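You operate a simulated robot arm through the tools that you are given. There is no shell and no other tool.

You run a simulated robot arm. Do the job below in one go: nothing can be reset, and whatever is moved stays where it is left.

## Task
Swap the full white spool for the yellow one and zero the counter.
Fine: the white spool goes in the wound tray; set the tension arm taut.

It is judged by the outcome, as a careful person would: the job done as asked, and still so three seconds after it is handed in. It fails if anything else is knocked over, pushed out of place, dropped, spilled or broken.

## Robot
A 7-joint arm with a two-finger parallel gripper, fixed in place. Base frame: the origin is at the foot of the arm, x ahead of it, y to its left, z up; the work surface is at about z = 805. Lengths are in mm, angles in rad, forces in N, time in s.
With the tool pointing down near the work surface it reaches from about 380 to 800 mm from the base axis. Its first joint turns from -2.496 to 2.496 rad. Payload 3 kg.
The tool frame sits at the grasp point between the pads (the TCP): z along the fingers, y along the line on which they close. The tips reach 30 mm beyond it. The gripper opens to 110 mm. The fingers are 20 mm wide and 10 mm thick; the gripper's body (48 by 112 mm) begins 55 mm behind the TCP.
Orientation is told as [roll, pitch, yaw] about the base's x, y, z axes, in that order, counted from this pose: with the fingers straight down and closing along the base's y, the tool's x points along the base's -x, its y along +y and its z along -z.

## Interface
- The arm moves only by the tool arm_command. Its argument "plan" is one flat list of numbers, 7 for each row, row after row: the shift along the tool's x, y, z in mm, then the turn, a rotation vector about the tool's x, y, z in rad, then the finger opening in mm, from 0 to 110. In form: [x, y, z, wx, wy, wz, hand, x, y, z, wx, wy, wz, hand, ...]. A call has 1 to 20 rows; each row is the pose to reach, as a shift and turn from the pose commanded when the call began, along the tool's axes at that moment. Each row takes 0.2 s and may step no farther than 50 mm and 0.15 rad from the row before; otherwise, or with a gripper value out of range, the whole call is refused. A pose out of reach is approached as far as the arm can. The call stops where the force on the tool passes 40 N (or 10 N more than at its start, if that is more) or the arm is blocked; 0.2 s more then pass. Each finger travels about 153 mm/s and halts on what it meets, pressing with about 36 N; the grip force reading is that of the motor and also rises with nothing between the fingers. The clock runs only during rows and for 0.2 s after the last one: add rows that repeat a pose to give the fingers time. It gives the time, the measured TCP pose, the force on the tool (base axes), the opening and the grip force at its end, in the units of the frame above (readings bear some noise), with the torque about the TCP (base axes, N m) and any sound that the robot's microphone picked up.
- Cameras (640 x 400 px; columns grow to the right, rows downward): "scene" is fixed at [403.5, 654.4, 1567.8]; the picture's right is [-0.51, 0.86, 0.00], its down [0.82, 0.48, -0.31] and it looks along [-0.27, -0.16, -0.95] (base axes); focal length 234 px, centre (320, 200). "wrist" rides on the gripper at [72, 17, -103] in the tool frame; the picture's right is [-0.23, 0.97, 0.00], its down [-0.76, -0.18, -0.62] and it looks along [-0.61, -0.14, 0.78] (tool axes); focal length 222 px, centre (320, 200). There is no depth. A picture from a camera that has moved, and an enlarged one, comes with that camera's place and axes in the base frame and with its lens. The place of the scene camera against the robot may be out by one fixed shift of up to 18 mm in any direction.
- camera(camera): a new picture of that camera. The clock stands still meanwhile.
- move_column(by): slides the trunk up (or, below 0, down) by that many mm; the arm rides with it, the base frame stays. It gives what a move gives, with no picture.
- enlarge(camera, box): a new picture of the part [left, top, right, bottom] of that camera's present view, enlarged. The clock stands still meanwhile.
- sign_off(): hands the job in; it is judged then, once.

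Nothing tells you positions but the pictures and the camera data. Unless the task says otherwise, let go and move clear before handing in.

The tools are called after "Emit:" as a command line: name --argument value ..., lists and objects as JSON in quotes. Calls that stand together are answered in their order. arm_command: Moves the arm, as the interface text tells. Its arguments: {"type":"object","properties":{"plan":{"type":"array"}},"required":["plan"]} The other tools are called the same way: move_column (by) slides the trunk up or down; camera (camera) takes a picture; enlarge (camera, box) takes an enlarged picture of a part of a camera's view; sign_off () hands the job in.

At the start:

```text
time_s: 0.0
tool_pos: [178.9, 506.2, 1182.5]
tcp_rot: [0.0, -0.001, 0.0]
ft_force: [0.3, -0.5, 0.5]
moment: [-0.04, -0.01, 0.02]
finger_gap: 109.9
grasp_force: 0.1
trunk travel left (down, up): [-350.0, 140.0]
```

scene: 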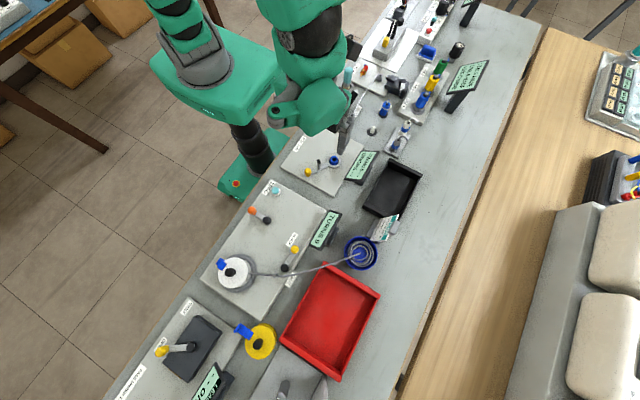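
wrist: 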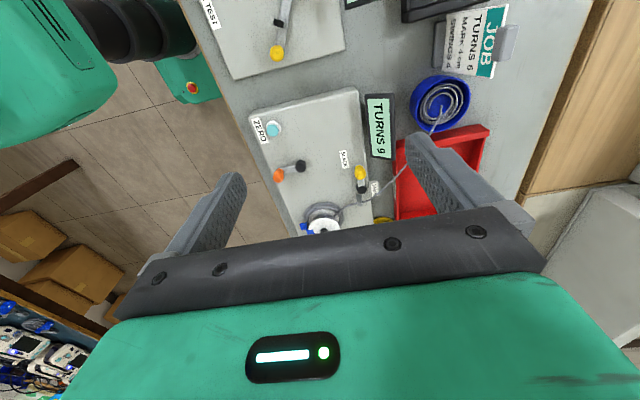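

I see a winding station with a white spool on a spindle, a yellow spool nearby on the bench, a red tray, a counter display reading "TURNS 9", and several small levers. I'll enlarge the scene views to read the labels before moving anything.

Emit:
enlarge --camera "scene" --box '[200, 170, 400, 295]'

Emit:
enlarge --camera "scene" --box '[100, 275, 400, 400]'

Emit:
enlarge --camera "scene" --box '[340, 140, 440, 250]'

Emit:
enlarge --camera "wrist" --box '[190, 0, 540, 240]'

Emit:
enlarge --camera "scene" --box '[270, 0, 500, 200]'

```text
3.20 times, centred on (300, 232) of scene
camera zoom: at [403.5, 654.4, 1567.8], right [-0.51, 0.86, 0.0], down [0.82, 0.48, -0.31], along [-0.27, -0.16, -0.95], focal length 750 px, centre (384, 96)
```

zoom: 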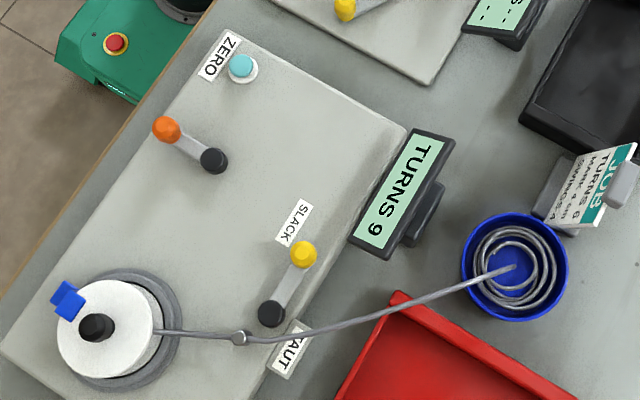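

```text
2.13 times, centred on (250, 338) of scene
camera zoom: at [403.5, 654.4, 1567.8], right [-0.51, 0.86, 0.0], down [0.82, 0.48, -0.31], along [-0.27, -0.16, -0.95], focal length 500 px, centre (469, -93)
```

zoom: 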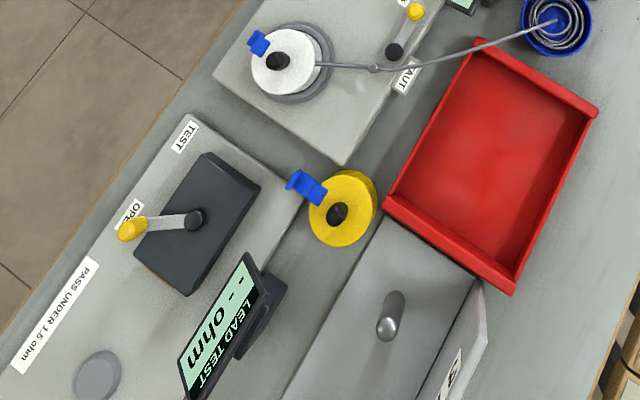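

```text
3.64 times, centred on (390, 195) of scene
camera zoom: at [403.5, 654.4, 1567.8], right [-0.51, 0.86, 0.0], down [0.82, 0.48, -0.31], along [-0.27, -0.16, -0.95], focal length 853 px, centre (66, 218)
```

zoom: 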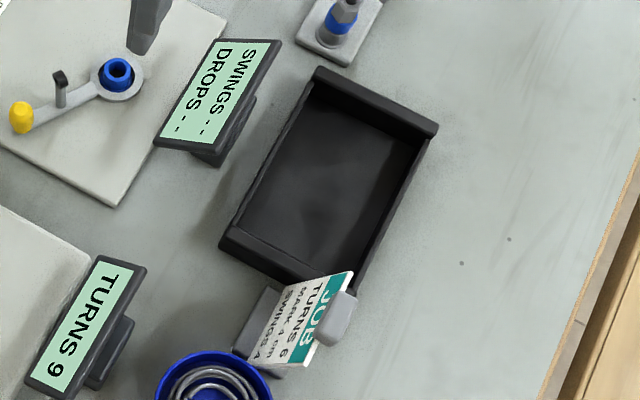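

```text
1.67 times, centred on (365, 120) of wrist
camera zoom: at [107.1, 523.1, 1286.3], right [0.23, 0.97, 0.0], down [0.76, -0.18, 0.62], along [0.61, -0.14, -0.78], focal length 370 px, centre (245, 333)
```

zoom: 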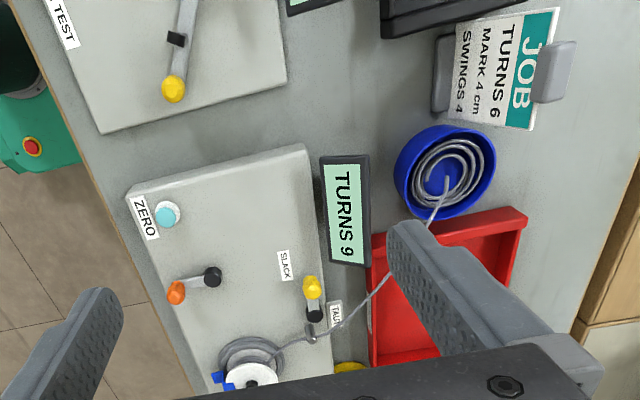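

```text
2.00 times, centred on (385, 100) of scene
camera zoom: at [403.5, 654.4, 1567.8], right [-0.51, 0.86, 0.0], down [0.82, 0.48, -0.31], along [-0.27, -0.16, -0.95], focal length 469 px, centre (190, 400)
```

zoom: 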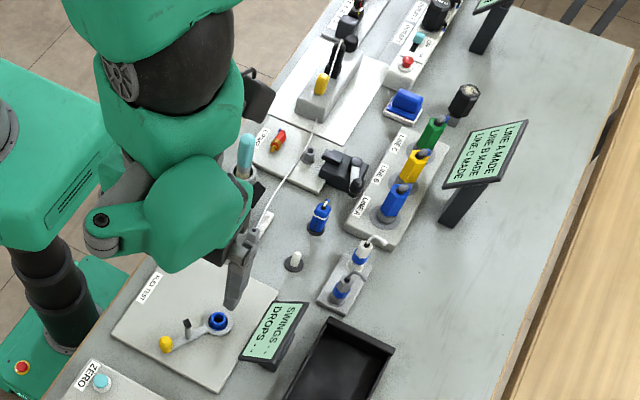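

The bench runs along x to the robot's left. The white spool is near (510, 425), the yellow one near (630, 600), the red tray near (480, 735) and the black tray near (20, 710). I don't yet know which tray is the "wound" tray, so I'll move the wrist camera at a safe height to read any labels and look at the spools.

Emit:
arm_command --plan '[-40, -10, 0, 0, 0, 0, 110, -80, -20, 0, 0, 0, 0, 110, -120, -30, 0, 0, 0, 0, 110, -160, -40, 0, 0, 0, 0, 110, -160, -40, 0, 0, 0, 0, 110]'

Emit:
camera --camera "wrist"

Emit:
camera --camera "scene"

```text
time_s: 1.2
tool_pos: [339.3, 465.9, 1182.1]
tcp_rot: [-0.002, 0.001, 0.0]
ft_force: [-0.1, 0.2, -0.3]
moment: [0.04, 0.02, 0.01]
finger_gap: 110.1
grasp_force: 0.0
trunk travel left (down, up): [-350.0, 140.0]
```

```text
taken
camera wrist: at [267.9, 482.0, 1286.7], right [0.23, 0.97, 0.0], down [0.76, -0.18, 0.62], along [0.61, -0.14, -0.78], focal length 222 px, centre (320, 200)
```

wrist: 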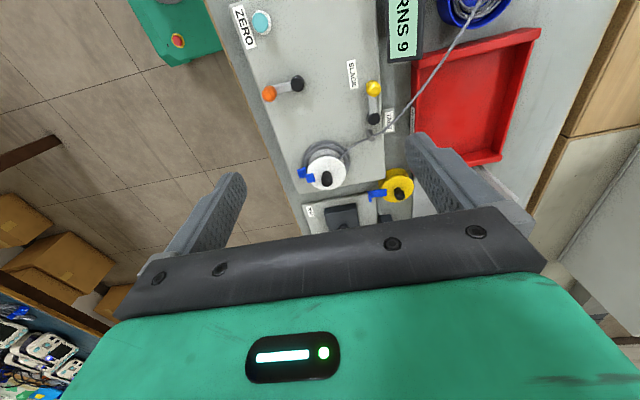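

```text
taken
```

scene: 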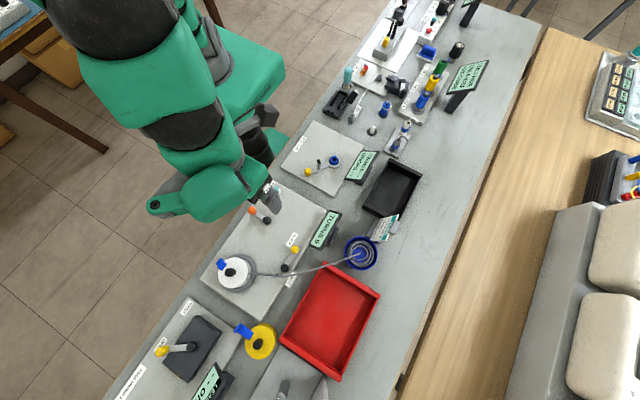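

Emit:
enlarge --camera "wrist" --box '[220, 0, 440, 138]'

Emit:
enlarge --camera "wrist" --box '[270, 100, 450, 213]'

Emit:
enlarge --camera "wrist" --box '[380, 0, 580, 180]'

Emit:
enlarge --camera "scene" --box '[200, 300, 400, 400]'

```text
2.90 times, centred on (330, 69) of wrist
camera zoom: at [267.9, 482.0, 1286.7], right [0.23, 0.97, 0.0], down [0.76, -0.18, 0.62], along [0.61, -0.14, -0.78], focal length 644 px, centre (291, 580)
```

zoom: 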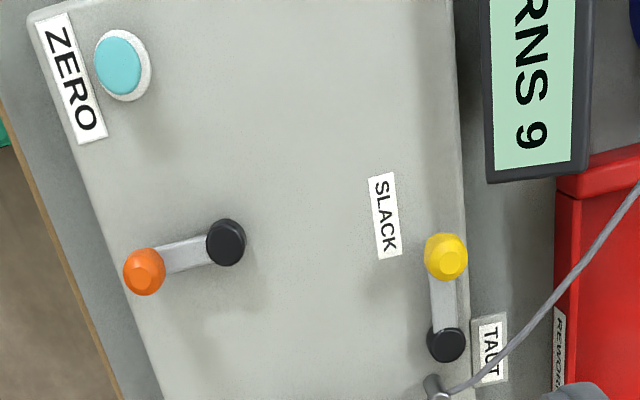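

```text
3.54 times, centred on (360, 156) of wrist
camera zoom: at [267.9, 482.0, 1286.7], right [0.23, 0.97, 0.0], down [0.76, -0.18, 0.62], along [0.61, -0.14, -0.78], focal length 786 px, centre (178, 354)
```

zoom: 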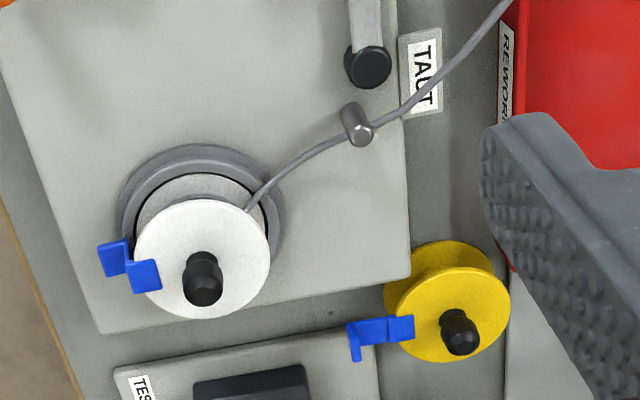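

```text
2.22 times, centred on (480, 90) of wrist
camera zoom: at [267.9, 482.0, 1286.7], right [0.23, 0.97, 0.0], down [0.76, -0.18, 0.62], along [0.61, -0.14, -0.78], focal length 494 px, centre (-36, 444)
```

zoom: 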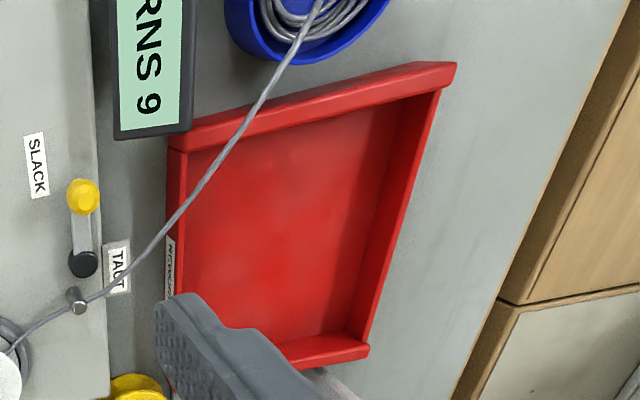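

```text
3.20 times, centred on (300, 350) of scene
camera zoom: at [403.5, 654.4, 1567.8], right [-0.51, 0.86, 0.0], down [0.82, 0.48, -0.31], along [-0.27, -0.16, -0.95], focal length 750 px, centre (384, -280)
```

zoom: 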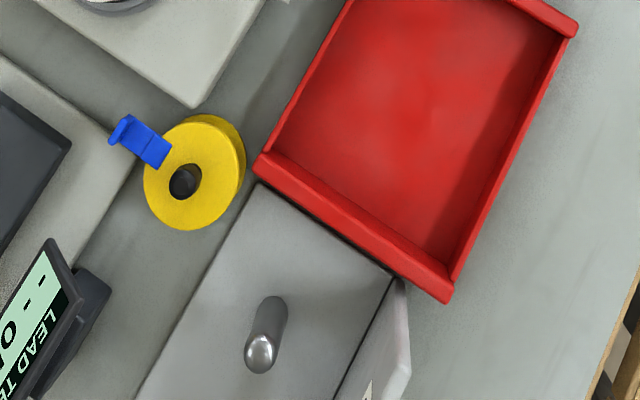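

The red tray is labelled "REWORK", so the black tray is probably the wound tray, but I want to see its label. I'll swing over to it at a safe height with the wrist camera facing +y.

Emit:
arm_command --plan '[29, -2, 3, 0, 0, -0.142, 110, 58, -4, 6, 0, 0, -0.285, 110, 87, -6, 9, 0, 0, -0.428, 110, 116, -8, 12, 0, 0, -0.571, 110, 145, -10, 15, 0, 0, -0.714, 110, 174, -12, 18, 0, 0, -0.857, 110, 203, -13, 21, 0, 0, -1.0, 110, 232, -14, 24, 0, 0, -1.142, 110, 261, -15, 27, 0, 0, -1.285, 110, 290, -16, 30, 0, 0, -1.428, 110, 319, -16, 32, 0, 0, -1.5708, 110, 319, -16, 32, 0, 0, -1.5708, 110]'

Emit:
camera --camera "wrist"

Emit:
camera --camera "scene"

```text
time_s: 3.8
tool_pos: [20.3, 450.6, 1152.6]
tcp_rot: [0.0, 0.0, 1.571]
ft_force: [-0.4, -0.1, -0.3]
moment: [0.0, 0.01, -0.03]
finger_gap: 110.2
grasp_force: 0.0
trunk travel left (down, up): [-350.0, 140.0]
```

```text
taken
camera wrist: at [3.3, 378.3, 1255.6], right [-0.97, 0.23, 0.0], down [0.18, 0.76, 0.62], along [0.14, 0.61, -0.78], focal length 222 px, centre (320, 200)
```

wrist: 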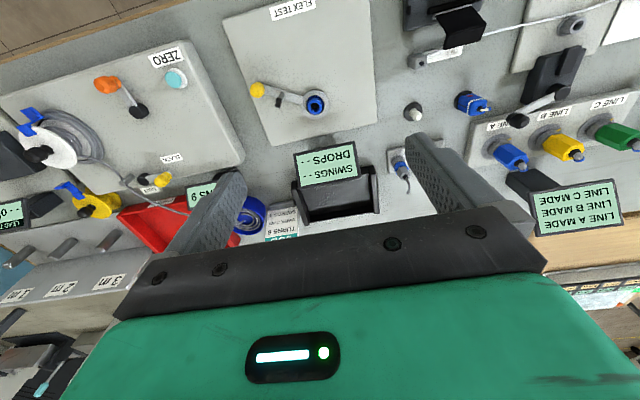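

```text
taken
```

scene: 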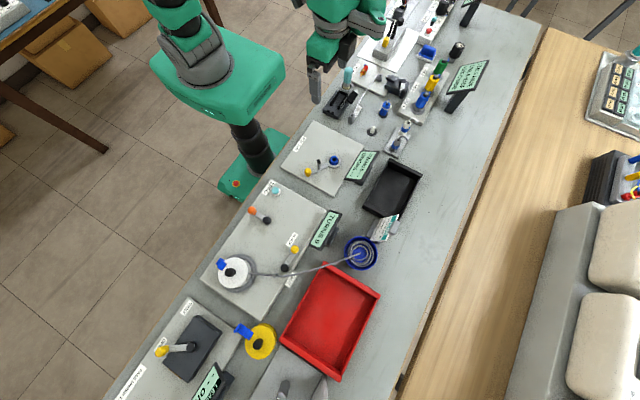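

Emit:
enlarge --camera "wrist" --box '[230, 120, 430, 240]'

Emit:
enlarge --camera "wrist" --box '[0, 60, 260, 260]'

```text
3.20 times, centred on (330, 180) of wrist
camera zoom: at [3.3, 378.3, 1255.6], right [-0.97, 0.23, 0.0], down [0.18, 0.76, 0.62], along [0.14, 0.61, -0.78], focal length 711 px, centre (288, 264)
```

zoom: 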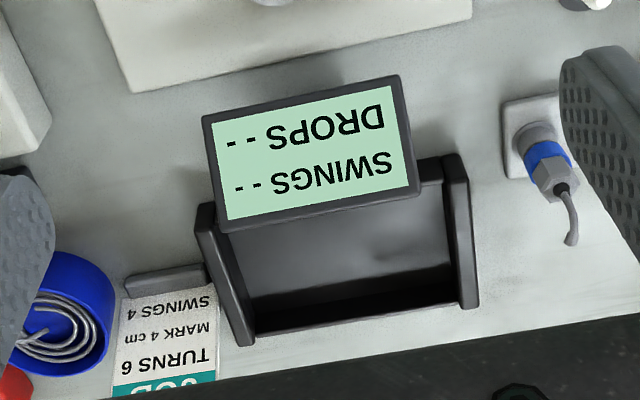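

```text
2.00 times, centred on (130, 160) of wrist
camera zoom: at [3.3, 378.3, 1255.6], right [-0.97, 0.23, 0.0], down [0.18, 0.76, 0.62], along [0.14, 0.61, -0.78], focal length 444 px, centre (700, 280)
```

zoom: 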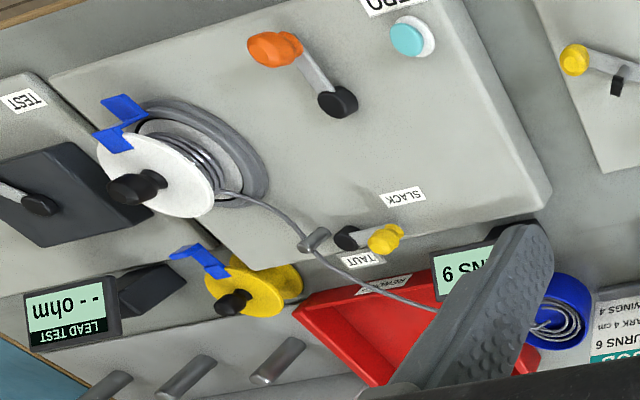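

The REWORK label rules out the red tray. I'll move in over the black tray to check its near face, which is hidden behind the SWINGS/DROPS display.

Emit:
arm_command --plan '[-37, -6, 10, 0, 0, 0, 110, -74, -12, 30, 0, 0, 0, 110, -111, -18, 60, 0, 0, 0, 110, -148, -24, 90, 0, 0, 0, 110, -185, -30, 120, 0, 0, 0, 110, -222, -34, 150, 0, 0, 0, 110, -222, -34, 150, 0, 0, 0, 110]'

Emit:
camera --camera "wrist"

Emit:
camera --camera "scene"

```text
time_s: 5.4
tool_pos: [53.1, 673.3, 1000.7]
tcp_rot: [0.0, 0.0, 1.569]
ft_force: [0.8, -0.4, 0.3]
moment: [0.01, 0.01, -0.02]
finger_gap: 110.1
grasp_force: 0.0
trunk travel left (down, up): [-350.0, 140.0]
```

```text
taken
camera wrist: at [36.7, 599.7, 1103.8], right [-0.97, 0.23, 0.0], down [0.18, 0.76, 0.62], along [0.14, 0.61, -0.78], focal length 222 px, centre (320, 200)
```

wrist: 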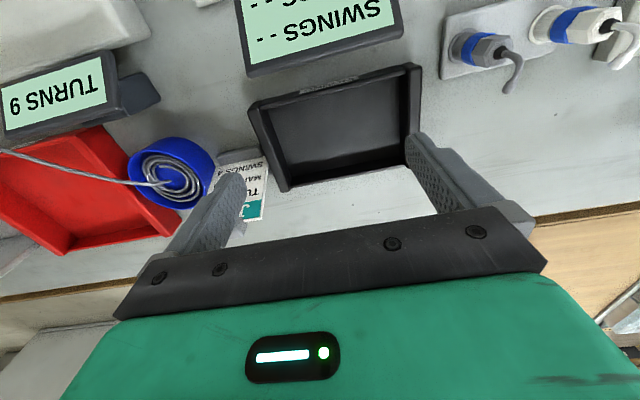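

```text
taken
```

scene: 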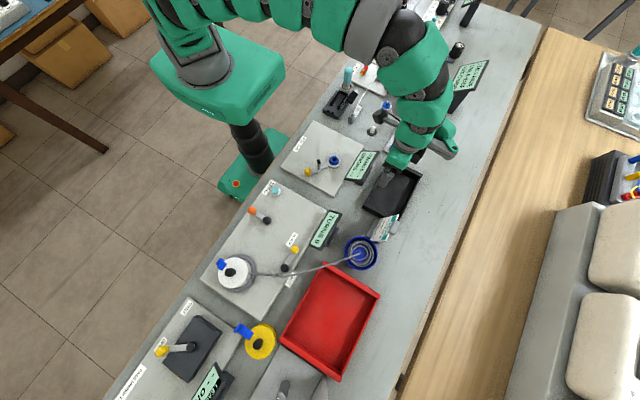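

Emit:
enlarge --camera "wrist" --box '[240, 50, 430, 180]'

Emit:
enlarge --camera "wrist" --box '[0, 90, 260, 260]'

```text
3.08 times, centred on (335, 115) of wrist
camera zoom: at [36.7, 599.7, 1103.8], right [-0.97, 0.23, 0.0], down [0.18, 0.76, 0.62], along [0.14, 0.61, -0.78], focal length 684 px, centre (274, 462)
```

zoom: 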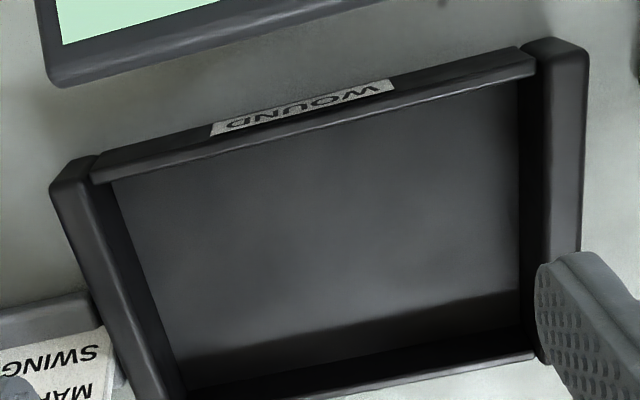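

```text
2.35 times, centred on (130, 175) of wrist
camera zoom: at [36.7, 599.7, 1103.8], right [-0.97, 0.23, 0.0], down [0.18, 0.76, 0.62], along [0.14, 0.61, -0.78], focal length 523 px, centre (767, 259)
```

zoom: 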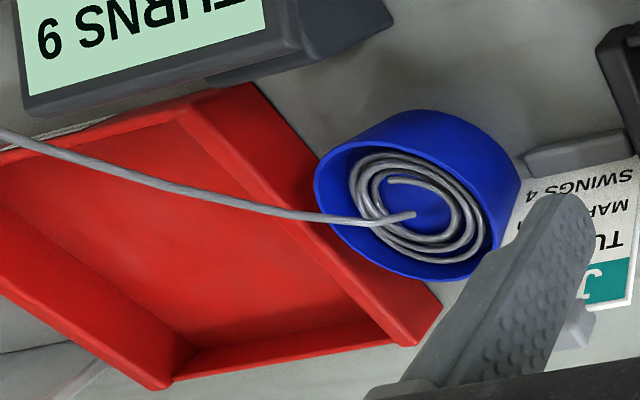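

The black tray's near face reads "WOUND", so that is where the white spool goes: interior about x −45..125, y 665..775. Next I'll go back to the winder for a close look at the white spool, its knob and the wire.

Emit:
arm_command --plan '[0, 0, -45, 0, 0, 0, 110, 25, -31, -80, 0, 0, 0.071, 110, 51, -62, -80, 0, 0, 0.143, 110, 77, -93, -80, 0, 0, 0.214, 110, 102, -124, -80, 0, 0, 0.286, 110, 128, -155, -80, 0, 0, 0.357, 110, 153, -186, -80, 0, 0, 0.428, 110, 179, -217, -80, 0, 0, 0.5, 110, 205, -247, -80, 0, 0, 0.571, 110, 230, -278, -80, 0, 0, 0.643, 110, 256, -309, -80, 0, 0, 0.714, 110, 281, -340, -80, 0, 0, 0.786, 110, 307, -371, -60, 0, 0, 0.857, 110, 307, -371, -60, 0, 0, 0.857, 110]'

Emit:
camera --camera "wrist"

```text
refused: row 2 steps farther than a row can; nothing moved
```

```text
taken
camera wrist: at [36.7, 599.7, 1103.8], right [-0.97, 0.23, 0.0], down [0.18, 0.76, 0.62], along [0.14, 0.61, -0.78], focal length 222 px, centre (320, 200)
```

wrist: 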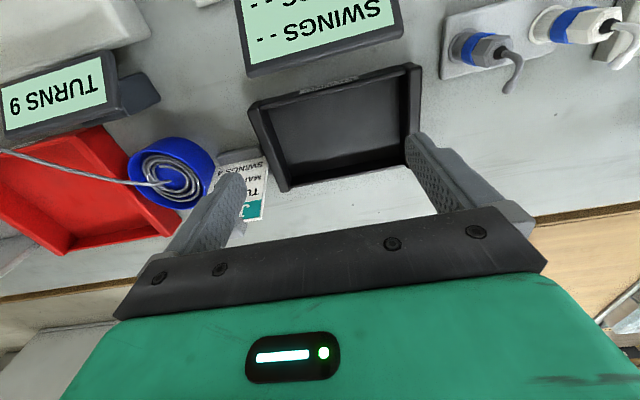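

The move was refused because one row's step was too long, so nothing moved. I'll send the same path with an even climb.

Emit:
arm_command --plan '[0, 0, -40, 0, 0, 0, 110, 25, -31, -65, 0, 0, 0.071, 110, 51, -62, -75, 0, 0, 0.143, 110, 77, -93, -80, 0, 0, 0.214, 110, 102, -124, -80, 0, 0, 0.286, 110, 128, -155, -80, 0, 0, 0.357, 110, 153, -186, -80, 0, 0, 0.428, 110, 179, -217, -80, 0, 0, 0.5, 110, 205, -247, -80, 0, 0, 0.571, 110, 230, -278, -80, 0, 0, 0.643, 110, 256, -309, -80, 0, 0, 0.714, 110, 281, -340, -75, 0, 0, 0.786, 110, 307, -371, -60, 0, 0, 0.857, 110, 307, -371, -60, 0, 0, 0.857, 110]'

Emit:
camera --camera "wrist"

Emit:
enlarge --camera "wrist" --box '[220, 80, 420, 205]'

```text
time_s: 8.4
tool_pos: [427.2, 365.6, 1061.3]
tcp_rot: [-0.001, 0.0, 0.715]
ft_force: [0.1, -1.0, 0.0]
moment: [-0.02, 0.02, 0.0]
finger_gap: 109.8
grasp_force: 0.1
trunk travel left (down, up): [-350.0, 140.0]
```

```text
taken
camera wrist: at [360.4, 330.0, 1165.1], right [-0.47, 0.89, 0.0], down [0.69, 0.36, 0.62], along [0.55, 0.29, -0.78], focal length 222 px, centre (320, 200)
```

wrist: 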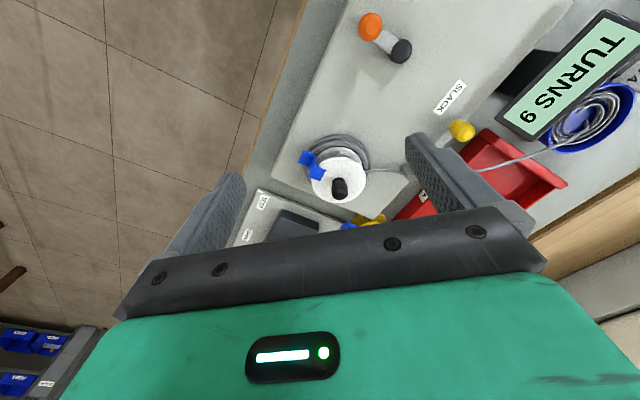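

```text
3.20 times, centred on (320, 142) of wrist
camera zoom: at [360.4, 330.0, 1165.1], right [-0.47, 0.89, 0.0], down [0.69, 0.36, 0.62], along [0.55, 0.29, -0.78], focal length 711 px, centre (320, 384)
```

zoom: 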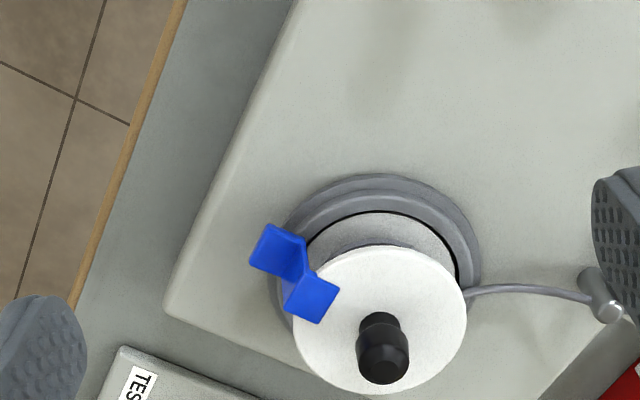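

The white spool's flange is near (510, 441, 889), with a black knob about 22 mm wide rising to roughly z 920 and a blue clip on its −y side. I'll close along x to stay clear of the clip, so I'm going above it at yaw 90° to check alignment.

Emit:
arm_command --plan '[-19, 0, 5, 0, 0, -0.143, 110, -37, 1, 10, 0, 0, -0.286, 90, -56, 1, 20, 0, 0, -0.428, 70, -75, 2, 30, 0, 0, -0.571, 50, -93, 2, 40, 0, 0, -0.714, 50, -112, 2, 50, 0, 0, -0.856, 50, -112, 2, 50, 0, 0, -0.856, 50]'

Emit:
camera --camera "wrist"

Emit:
enlarge --camera "wrist" --box '[240, 90, 400, 190]'

Emit:
camera --camera "scene"

```text
time_s: 10.0
tool_pos: [510.6, 439.7, 1011.4]
tcp_rot: [-0.001, 0.001, 1.57]
ft_force: [1.0, -0.4, -0.2]
moment: [0.02, 0.03, 0.0]
finger_gap: 49.9
grasp_force: 0.2
trunk travel left (down, up): [-350.0, 140.0]
```

```text
taken
camera wrist: at [492.9, 367.6, 1114.5], right [-0.97, 0.23, 0.0], down [0.18, 0.76, 0.62], along [0.14, 0.61, -0.78], focal length 222 px, centre (320, 200)
```

wrist: 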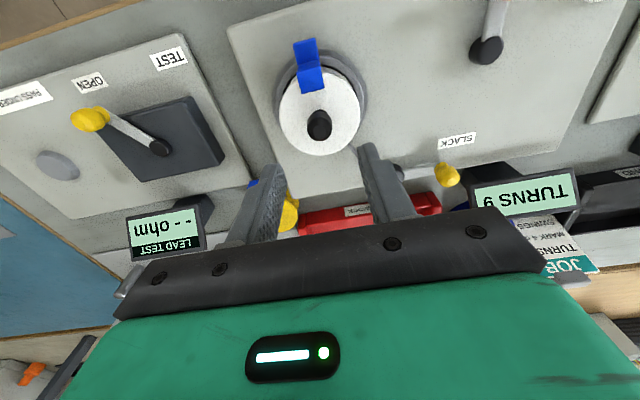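

```text
4.00 times, centred on (320, 140) of wrist
camera zoom: at [492.9, 367.6, 1114.5], right [-0.97, 0.23, 0.0], down [0.18, 0.76, 0.62], along [0.14, 0.61, -0.78], focal length 888 px, centre (320, 440)
```

zoom: 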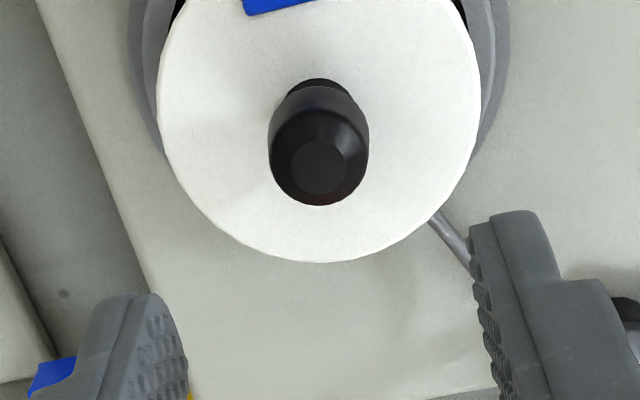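

```text
taken
```

scene: 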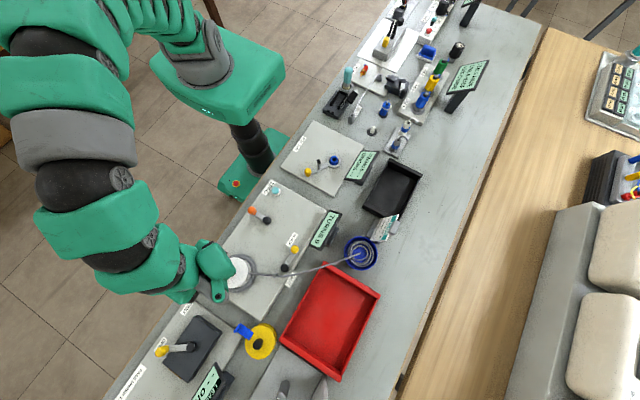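

The knob is centred under the gripper within 1–2 mm. I'll descend with the fingers either side of the knob, stop just above the flange, and check before closing.

Emit:
arm_command --plan '[-1.5, 0, 20, 0, 0, 0, 50, -1.5, 0, 40, 0, 0, 0, 50, -1.5, 0, 55, 0, 0, 0, 50, -1.5, 0, 68, 0, 0, 0, 50, -1.5, 0, 78, 0, 0, 0, 50, -1.5, 0, 84, 0, 0, 0, 50, -1.5, 0, 84, 0, 0, 0, 50]'

Emit:
camera --camera "wrist"

Emit:
enlarge --camera "wrist" --box '[240, 110, 400, 210]'

```text
time_s: 11.6
tool_pos: [508.9, 441.9, 927.0]
tcp_rot: [-0.001, 0.001, 1.568]
ft_force: [0.1, 0.2, 0.0]
moment: [0.0, 0.03, 0.04]
finger_gap: 50.2
grasp_force: 0.1
trunk travel left (down, up): [-350.0, 140.0]
```

```text
taken
camera wrist: at [492.2, 369.3, 1030.6], right [-0.97, 0.23, 0.0], down [0.18, 0.76, 0.62], along [0.14, 0.61, -0.78], focal length 222 px, centre (320, 200)
```

wrist: 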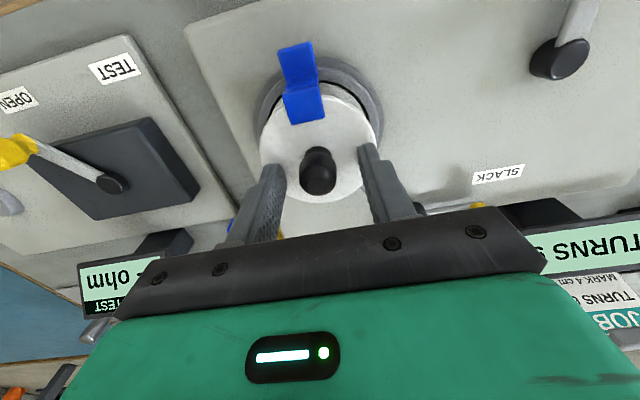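

```text
4.00 times, centred on (320, 160) of wrist
camera zoom: at [492.2, 369.3, 1030.6], right [-0.97, 0.23, 0.0], down [0.18, 0.76, 0.62], along [0.14, 0.61, -0.78], focal length 888 px, centre (320, 360)
```

zoom: 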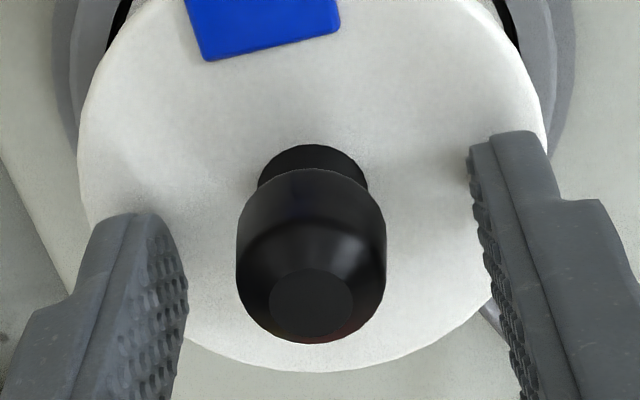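

The fingers straddle the knob with their tips about 5 mm above the flange. I'll shift 1 mm in x, close on the knob, and then make a small test lift while watching the forces.

Emit:
arm_command --plan '[0, -1, 0, 0, 0, 0, 50, 0, -1, 0, 0, 0, 0, 5, 0, -1, 0, 0, 0, 0, 5, 0, -1, 0, 0, 0, 0, 5]'

Emit:
enlarge --camera "wrist" --box '[220, 60, 420, 210]'

```text
time_s: 12.6
tool_pos: [510.3, 442.3, 926.6]
tcp_rot: [0.0, 0.0, 1.57]
ft_force: [-1.9, 0.1, -1.2]
moment: [0.05, -0.22, -0.01]
finger_gap: 23.0
grasp_force: 36.3
trunk travel left (down, up): [-350.0, 140.0]
```

```text
2.67 times, centred on (320, 135) of wrist
camera zoom: at [493.1, 369.1, 1030.5], right [-0.97, 0.23, 0.0], down [0.18, 0.76, 0.62], along [0.14, 0.61, -0.78], focal length 592 px, centre (320, 373)
```

zoom: 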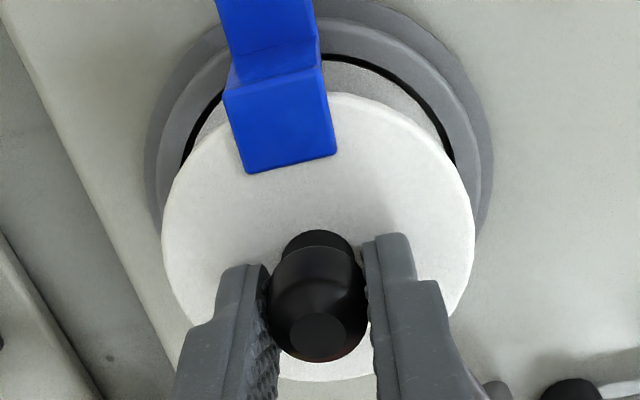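

The knob is gripped, with a gap of 23 mm at 36 N. I'll lift straight up slowly to start.

Emit:
arm_command --plan '[0, 0, -4, 0, 0, 0, 5, 0, 0, -8, 0, 0, 0, 5, 0, 0, -12, 0, 0, 0, 5, 0, 0, -12, 0, 0, 0, 5]'

Emit:
enlarge --camera "wrist" --box '[220, 60, 420, 210]'

Emit:
enlarge --camera "scene" --box '[200, 210, 400, 335]'

```text
time_s: 13.6
tool_pos: [509.9, 441.8, 939.6]
tcp_rot: [0.0, 0.0, 1.571]
ft_force: [-2.0, -0.6, -0.3]
moment: [0.02, -0.26, 0.0]
finger_gap: 22.7
grasp_force: 35.6
trunk travel left (down, up): [-350.0, 140.0]
```

```text
2.67 times, centred on (320, 135) of wrist
camera zoom: at [493.1, 369.1, 1043.0], right [-0.97, 0.23, 0.0], down [0.18, 0.76, 0.62], along [0.14, 0.61, -0.78], focal length 592 px, centre (320, 373)
```

zoom: 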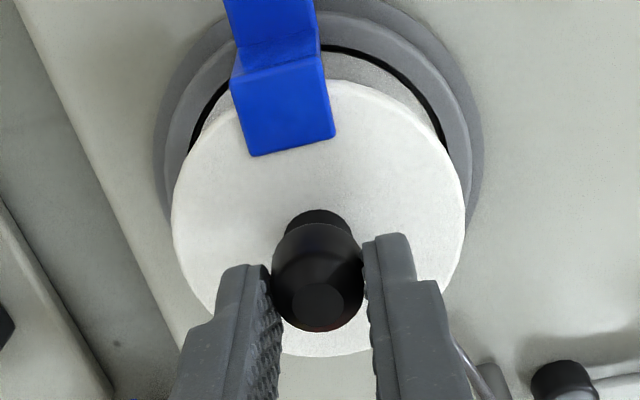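

```text
3.20 times, centred on (300, 272) of scene
camera zoom: at [403.5, 654.4, 1567.8], right [-0.51, 0.86, 0.0], down [0.82, 0.48, -0.31], along [-0.27, -0.16, -0.95], focal length 750 px, centre (384, -32)
```

zoom: 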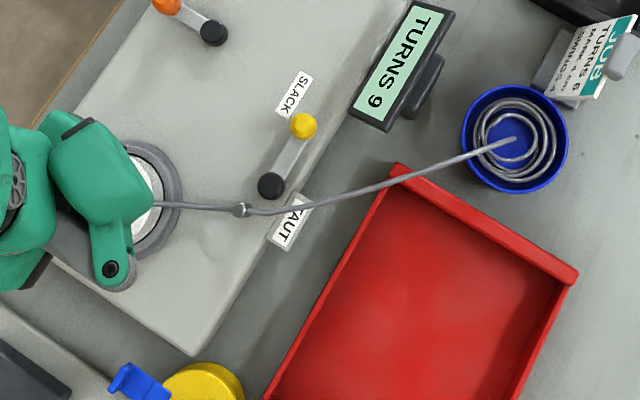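

The knob seems to have slipped through the fingers: by parallax it is still at about z 924, so the spool hasn't lifted. I'll open, go back down a little lower for more pad contact, regrip, and lift in small steps while reading the force.

Emit:
arm_command --plan '[0, 0, 0, 0, 0, 0, 40, 0, 0, 8, 0, 0, 0, 40, 0, 0, 15, 0, 0, 0, 40, 0, 0, 15, 0, 0, 0, 0, 0, 0, 15, 0, 0, 0, 0, 0, 0, 15, 0, 0, 0, 0]'

Emit:
arm_command --plan '[0, 0, -2, 0, 0, 0, 0]'

Emit:
enlarge --camera "wrist" --box '[220, 60, 420, 210]'

```text
time_s: 15.0
tool_pos: [509.7, 442.3, 925.3]
tcp_rot: [-0.001, 0.0, 1.569]
ft_force: [-2.3, 0.8, 7.4]
moment: [-0.03, 0.34, -0.02]
finger_gap: 23.3
grasp_force: 36.4
trunk travel left (down, up): [-350.0, 140.0]
```

```text
time_s: 15.4
tool_pos: [510.6, 441.6, 926.4]
tcp_rot: [0.0, 0.0, 1.569]
ft_force: [-0.1, -0.1, 0.9]
moment: [0.05, -0.03, -0.06]
finger_gap: 23.1
grasp_force: 36.0
trunk travel left (down, up): [-350.0, 140.0]
```

```text
2.67 times, centred on (320, 135) of wrist
camera zoom: at [493.5, 369.1, 1029.7], right [-0.97, 0.23, 0.0], down [0.18, 0.76, 0.62], along [0.14, 0.61, -0.78], focal length 592 px, centre (320, 373)
```

zoom: 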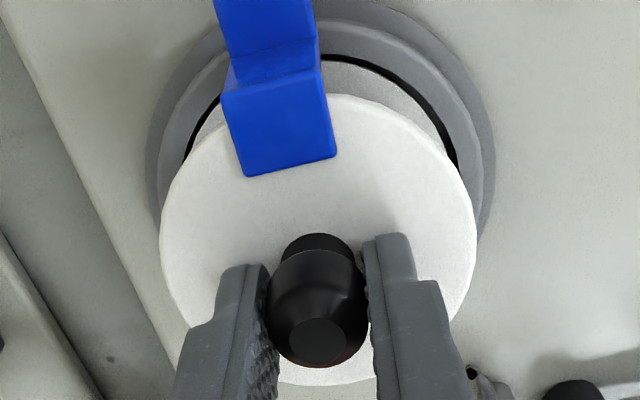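

Emit:
arm_command --plan '[0, 0, -3, 0, 0, 0, 0]'

Emit:
arm_command --plan '[0, 0, -3, 0, 0, 0, 0]'

Emit:
enlarge --camera "wrist" --box '[220, 60, 420, 210]'

```text
time_s: 15.8
tool_pos: [509.8, 442.4, 928.8]
tcp_rot: [0.0, 0.001, 1.57]
ft_force: [0.3, -0.1, -0.2]
moment: [0.01, -0.05, -0.03]
finger_gap: 22.8
grasp_force: 36.0
trunk travel left (down, up): [-350.0, 140.0]
```

```text
time_s: 16.2
tool_pos: [511.2, 442.3, 932.3]
tcp_rot: [0.001, -0.002, 1.57]
ft_force: [-0.1, 0.5, -0.9]
moment: [-0.01, -0.03, -0.02]
finger_gap: 22.8
grasp_force: 35.3
trunk travel left (down, up): [-350.0, 140.0]
```

```text
2.67 times, centred on (320, 135) of wrist
camera zoom: at [493.3, 369.1, 1035.6], right [-0.97, 0.23, 0.0], down [0.18, 0.76, 0.62], along [0.14, 0.61, -0.78], focal length 592 px, centre (320, 373)
```

zoom: 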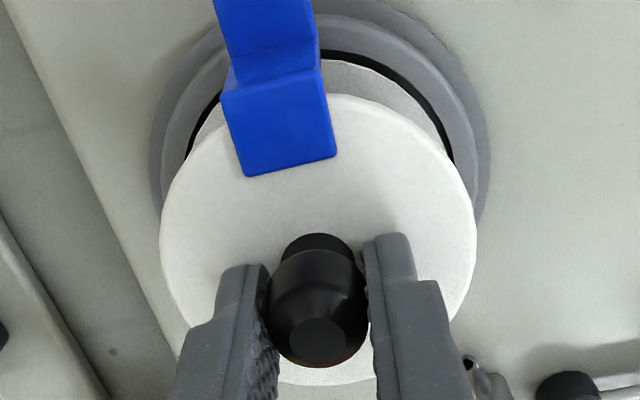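

This time the spool is rising with the gripper: the flange stays fixed in the image while the turntable recedes. I'll continue slowly.

Emit:
arm_command --plan '[0, 0, -3, 0, 0, 0, 0, 0, 0, -6, 0, 0, 0, 0, 0, 0, -9, 0, 0, 0, 0, 0, 0, -12, 0, 0, 0, 0]'

Emit:
enlarge --camera "wrist" --box '[220, 60, 420, 210]'

Emit:
enlarge --camera "scene" --box '[200, 210, 400, 335]'

```text
time_s: 17.2
tool_pos: [509.6, 440.6, 943.3]
tcp_rot: [0.002, -0.001, 1.569]
ft_force: [0.3, -0.5, -1.0]
moment: [0.01, -0.01, 0.01]
finger_gap: 23.1
grasp_force: 35.9
trunk travel left (down, up): [-350.0, 140.0]
```

```text
2.67 times, centred on (320, 135) of wrist
camera zoom: at [493.4, 368.7, 1047.5], right [-0.97, 0.23, 0.0], down [0.18, 0.76, 0.62], along [0.14, 0.61, -0.78], focal length 592 px, centre (320, 373)
```

zoom: 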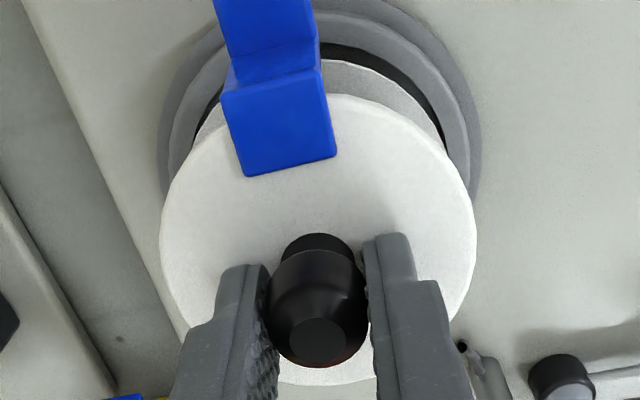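

```text
3.20 times, centred on (300, 272) of scene
camera zoom: at [403.5, 654.4, 1567.8], right [-0.51, 0.86, 0.0], down [0.82, 0.48, -0.31], along [-0.27, -0.16, -0.95], focal length 750 px, centre (384, -32)
```

zoom: 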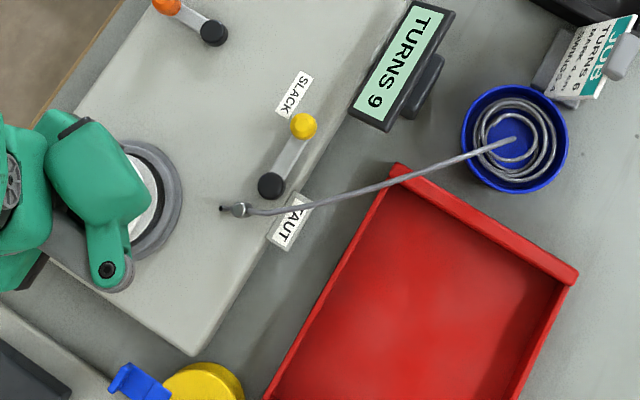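

The spool lifts cleanly, and the wire has parted at the guide without dragging anything. I'll raise it well clear now.

Emit:
arm_command --plan '[0, 0, -6, 0, 0, 0, 0, 0, 0, -16, 0, 0, 0, 0, 0, 0, -30, 0, 0, 0, 0, 0, 0, -46, 0, 0, 0, 0, 0, 0, -64, 0, 0, 0, 0, 0, 0, -82, 0, 0, 0, 0, 0, 0, -100, 0, 0, 0, 0, 0, 0, -118, 0, 0, 0, 0, 0, 0, -132, 0, 0, 0, 0, 0, 0, -140, 0, 0, 0, 0]'

Emit:
camera --camera "wrist"

Emit:
enlarge --camera "scene" --box '[150, 190, 350, 315]'

```text
time_s: 19.4
tool_pos: [510.9, 441.7, 1083.3]
tcp_rot: [0.001, 0.0, 1.569]
ft_force: [-1.1, -0.1, -0.6]
moment: [0.0, -0.01, 0.01]
finger_gap: 23.0
grasp_force: 36.1
trunk travel left (down, up): [-350.0, 140.0]
```

```text
taken
camera wrist: at [493.3, 368.7, 1187.3], right [-0.97, 0.23, 0.0], down [0.18, 0.76, 0.62], along [0.14, 0.61, -0.78], focal length 222 px, centre (320, 200)
```

wrist: 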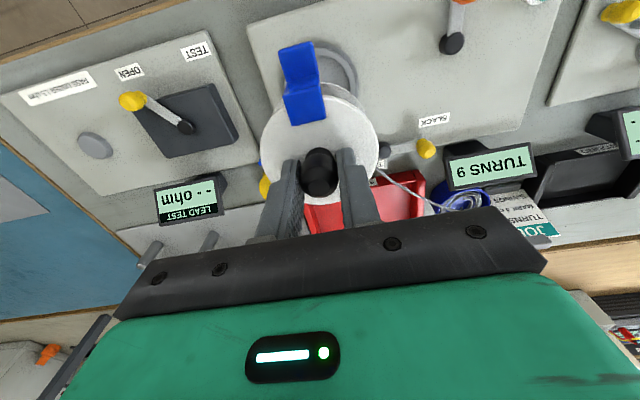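

```text
3.20 times, centred on (250, 252) of scene
camera zoom: at [403.5, 654.4, 1567.8], right [-0.51, 0.86, 0.0], down [0.82, 0.48, -0.31], along [-0.27, -0.16, -0.95], focal length 750 px, centre (544, 32)
```

zoom: 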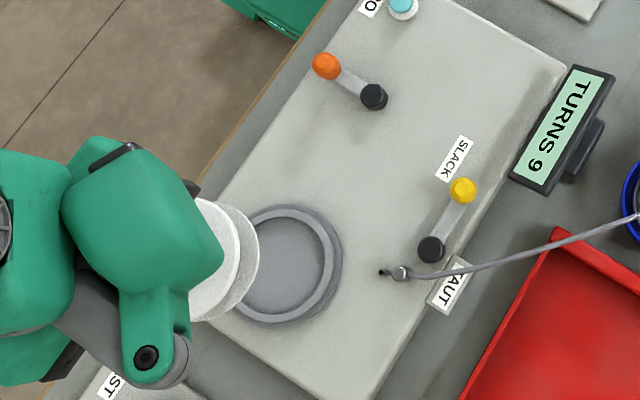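

The winder seat is a shallow round recess with no peg. I'll carry the white spool at height over to the WOUND tray.

Emit:
arm_command --plan '[-5.6, 9.4, 0, 0, 0, 0, 0, -14, 23.5, 0, 0, 0, 0, 0, -27.9, 47, 0, 0, 0, 0, 0, -43.2, 72.9, 0, 0, 0, 0, 0, -58.6, 98.7, 0, 0, 0, 0, 0, -73.9, 124.6, 0, 0, 0, 0, 0, -89.3, 150.4, 0, 0, 0, 0, 0, -104.6, 176.3, 0, 0, 0, 0, 0, -120, 202.1, 0, 0, 0, 0, 0, -135.3, 228, 0, 0, 0, 0, 0, -150.7, 253.8, 0, 0, 0, 0, 0, -166, 279.7, 0, 0, 0, 0, 0, -181.4, 305.5, 0, 0, 0, 0, 0, -196.7, 331.4, 0, 0, 0, 0, 0, -212, 357.2, 0, 0, 0, 0, 0, -227.4, 383.1, 0, 0, 0, 0, 0, -242.7, 408.9, 0, 0, 0, 0, 0, -258.1, 434.8, 0, 0, 0, 0, 0, -270.6, 455.9, 0, 0, 0, 0, 0, -279, 470, 0, 0, 0, 0, 0]'

Emit:
camera --camera "wrist"

Emit:
camera --camera "scene"

```text
time_s: 23.6
tool_pos: [40.1, 721.3, 1084.5]
tcp_rot: [-0.001, -0.002, 1.569]
ft_force: [0.0, -0.3, -1.6]
moment: [0.0, 0.02, 0.02]
finger_gap: 22.9
grasp_force: 35.8
trunk travel left (down, up): [-350.0, 140.0]
```

```text
taken
camera wrist: at [23.0, 648.4, 1188.1], right [-0.97, 0.23, 0.0], down [0.18, 0.76, 0.62], along [0.14, 0.61, -0.78], focal length 222 px, centre (320, 200)
```

wrist: 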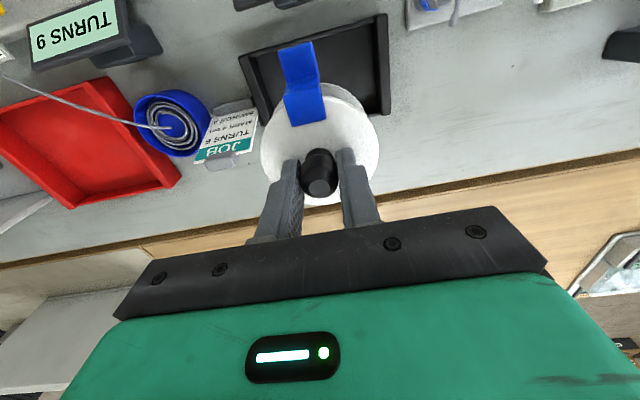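

```text
taken
```

scene: 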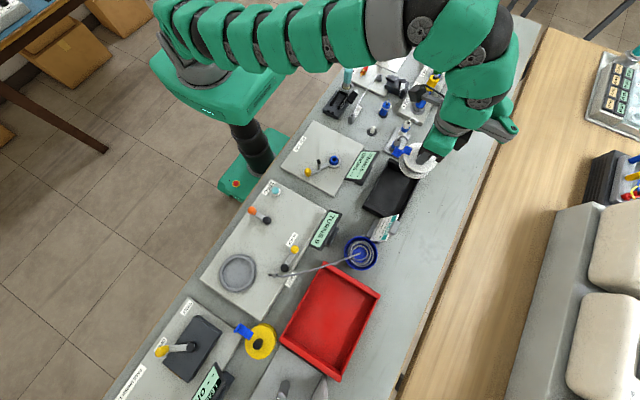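

The spool's clip sticks out about 68 mm toward −y, which is tight across the tray's short side. I'll turn the spool −90° so the clip lies along the tray's long side before lowering.

Emit:
arm_command --plan '[0, -1, 0, 0, 0, 0.07, 0, 0, -2, 0, 0, 0, 0.2, 0, 0, -4, 0, 0, 0, 0.34, 0, 0, -5, 0, 0, 0, 0.48, 0, 0, -6, 0, 0, 0, 0.62, 0, 0, -8, 0, 0, 0, 0.76, 0, 0, -9, 0, 0, 0, 0.9, 0, 0, -10, 0, 0, 0, 1.04, 0, 0, -11, 0, 0, 0, 1.18, 0, 0, -12, 0, 0, 0, 1.32, 0, 0, -13, 0, 0, 0, 1.45, 0, 0, -14, 0, 0, 0, 1.57, 0, 0, -14, 0, 0, 0, 1.57, 0]'

Emit:
camera --camera "wrist"

Emit:
camera --camera "scene"

```text
time_s: 26.4
tool_pos: [53.6, 721.7, 1085.8]
tcp_rot: [0.0, 0.001, -0.001]
ft_force: [0.4, -0.4, -1.8]
moment: [0.03, -0.02, -0.01]
finger_gap: 23.1
grasp_force: 35.9
trunk travel left (down, up): [-350.0, 140.0]
```

```text
taken
camera wrist: at [-18.3, 738.1, 1187.6], right [0.23, 0.97, 0.0], down [0.76, -0.18, 0.62], along [0.61, -0.14, -0.78], focal length 222 px, centre (320, 200)
```

wrist: 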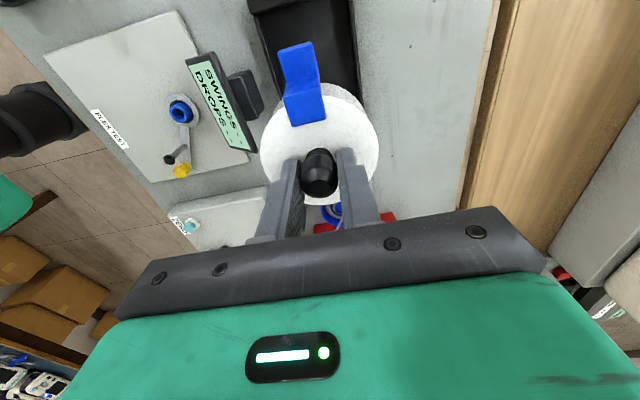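

```text
taken
```

scene: 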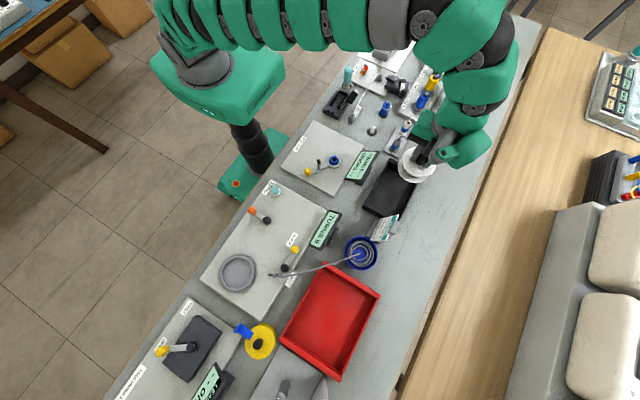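

The spool is turned, with the clip pointing −x over the tray. I'll descend to just above the tray rim and check clearances.

Emit:
arm_command --plan '[0, 0, 10, 0, 0, 0, 0, 0, 0, 30, 0, 0, 0, 0, 0, 0, 55, 0, 0, 0, 0, 0, 0, 80, 0, 0, 0, 0, 0, 0, 105, 0, 0, 0, 0, 0, 0, 130, 0, 0, 0, 0, 0, 0, 148, 0, 0, 0, 0, 0, 0, 158, 0, 0, 0, 0, 0, 0, 160, 0, 0, 0, 0]'

Emit:
camera --camera "wrist"

Emit:
enlarge --camera "scene" --box '[320, 110, 480, 210]'

```text
time_s: 28.4
tool_pos: [53.2, 722.2, 923.6]
tcp_rot: [0.001, 0.0, 0.001]
ft_force: [-0.1, -0.4, -0.7]
moment: [0.01, 0.04, 0.0]
finger_gap: 23.0
grasp_force: 35.8
trunk travel left (down, up): [-350.0, 140.0]
```

```text
taken
camera wrist: at [-18.0, 737.8, 1027.1], right [0.23, 0.97, 0.0], down [0.76, -0.18, 0.62], along [0.61, -0.14, -0.78], focal length 222 px, centre (320, 200)
```

wrist: 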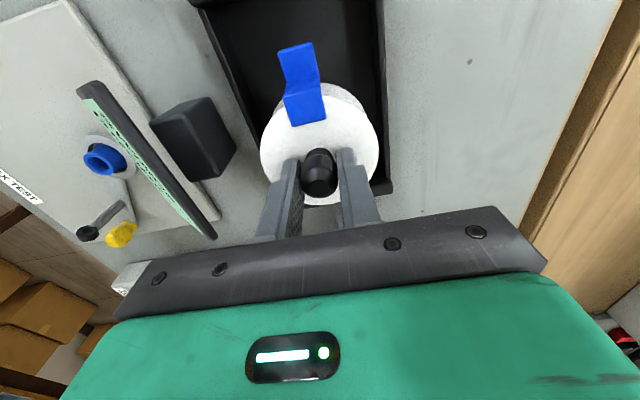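

```text
4.00 times, centred on (400, 160) of scene
camera zoom: at [403.5, 654.4, 1567.8], right [-0.51, 0.86, 0.0], down [0.82, 0.48, -0.31], along [-0.27, -0.16, -0.95], focal length 938 px, centre (0, 360)
```

zoom: 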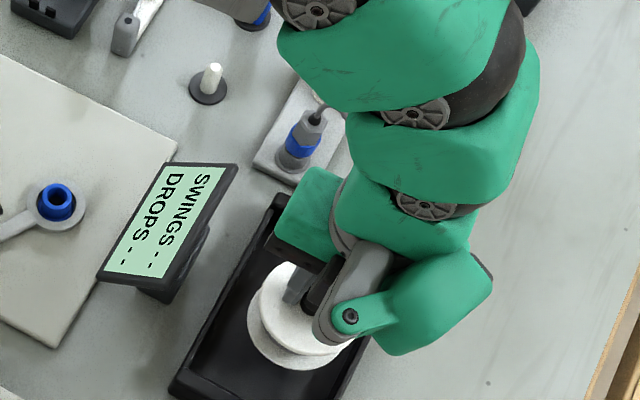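

The flange fits between the tray walls with 12–15 mm to spare on each side. I'll lower in stages, watching for contact force.

Emit:
arm_command --plan '[0, 0, 10, 0, 0, 0, 0, 0, 0, 20, 0, 0, 0, 0, 0, 0, 28, 0, 0, 0, 0, 0, 0, 32, 0, 0, 0, 0]'

Emit:
arm_command --plan '[0, 0, 4, 0, 0, 0, 0, 0, 0, 7, 0, 0, 0, 0]'

Emit:
arm_command --plan '[0, 0, 3, 0, 0, 0, 0]'

Emit:
enlarge --camera "wrist" --box '[180, 0, 460, 210]'

```text
time_s: 29.4
tool_pos: [54.5, 721.9, 892.5]
tcp_rot: [0.0, 0.0, 0.001]
ft_force: [-0.2, -1.1, -1.6]
moment: [0.01, 0.02, -0.01]
finger_gap: 22.9
grasp_force: 36.4
trunk travel left (down, up): [-350.0, 140.0]
```

```text
time_s: 30.0
tool_pos: [54.5, 721.2, 884.7]
tcp_rot: [0.001, -0.001, -0.001]
ft_force: [-0.3, 0.3, -1.3]
moment: [0.0, -0.04, -0.01]
finger_gap: 23.2
grasp_force: 36.2
trunk travel left (down, up): [-350.0, 140.0]
```

```text
time_s: 30.4
tool_pos: [54.8, 722.0, 881.9]
tcp_rot: [0.0, 0.0, 0.0]
ft_force: [0.0, 0.0, -1.3]
moment: [-0.03, 0.0, 0.01]
finger_gap: 23.0
grasp_force: 36.4
trunk travel left (down, up): [-350.0, 140.0]
```

```text
1.90 times, centred on (320, 105) of wrist
camera zoom: at [-18.3, 738.0, 985.5], right [0.23, 0.97, 0.0], down [0.76, -0.18, 0.62], along [0.61, -0.14, -0.78], focal length 423 px, centre (320, 381)
```

zoom: 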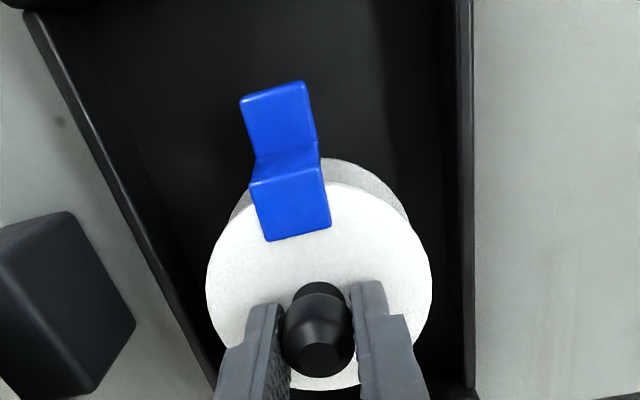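

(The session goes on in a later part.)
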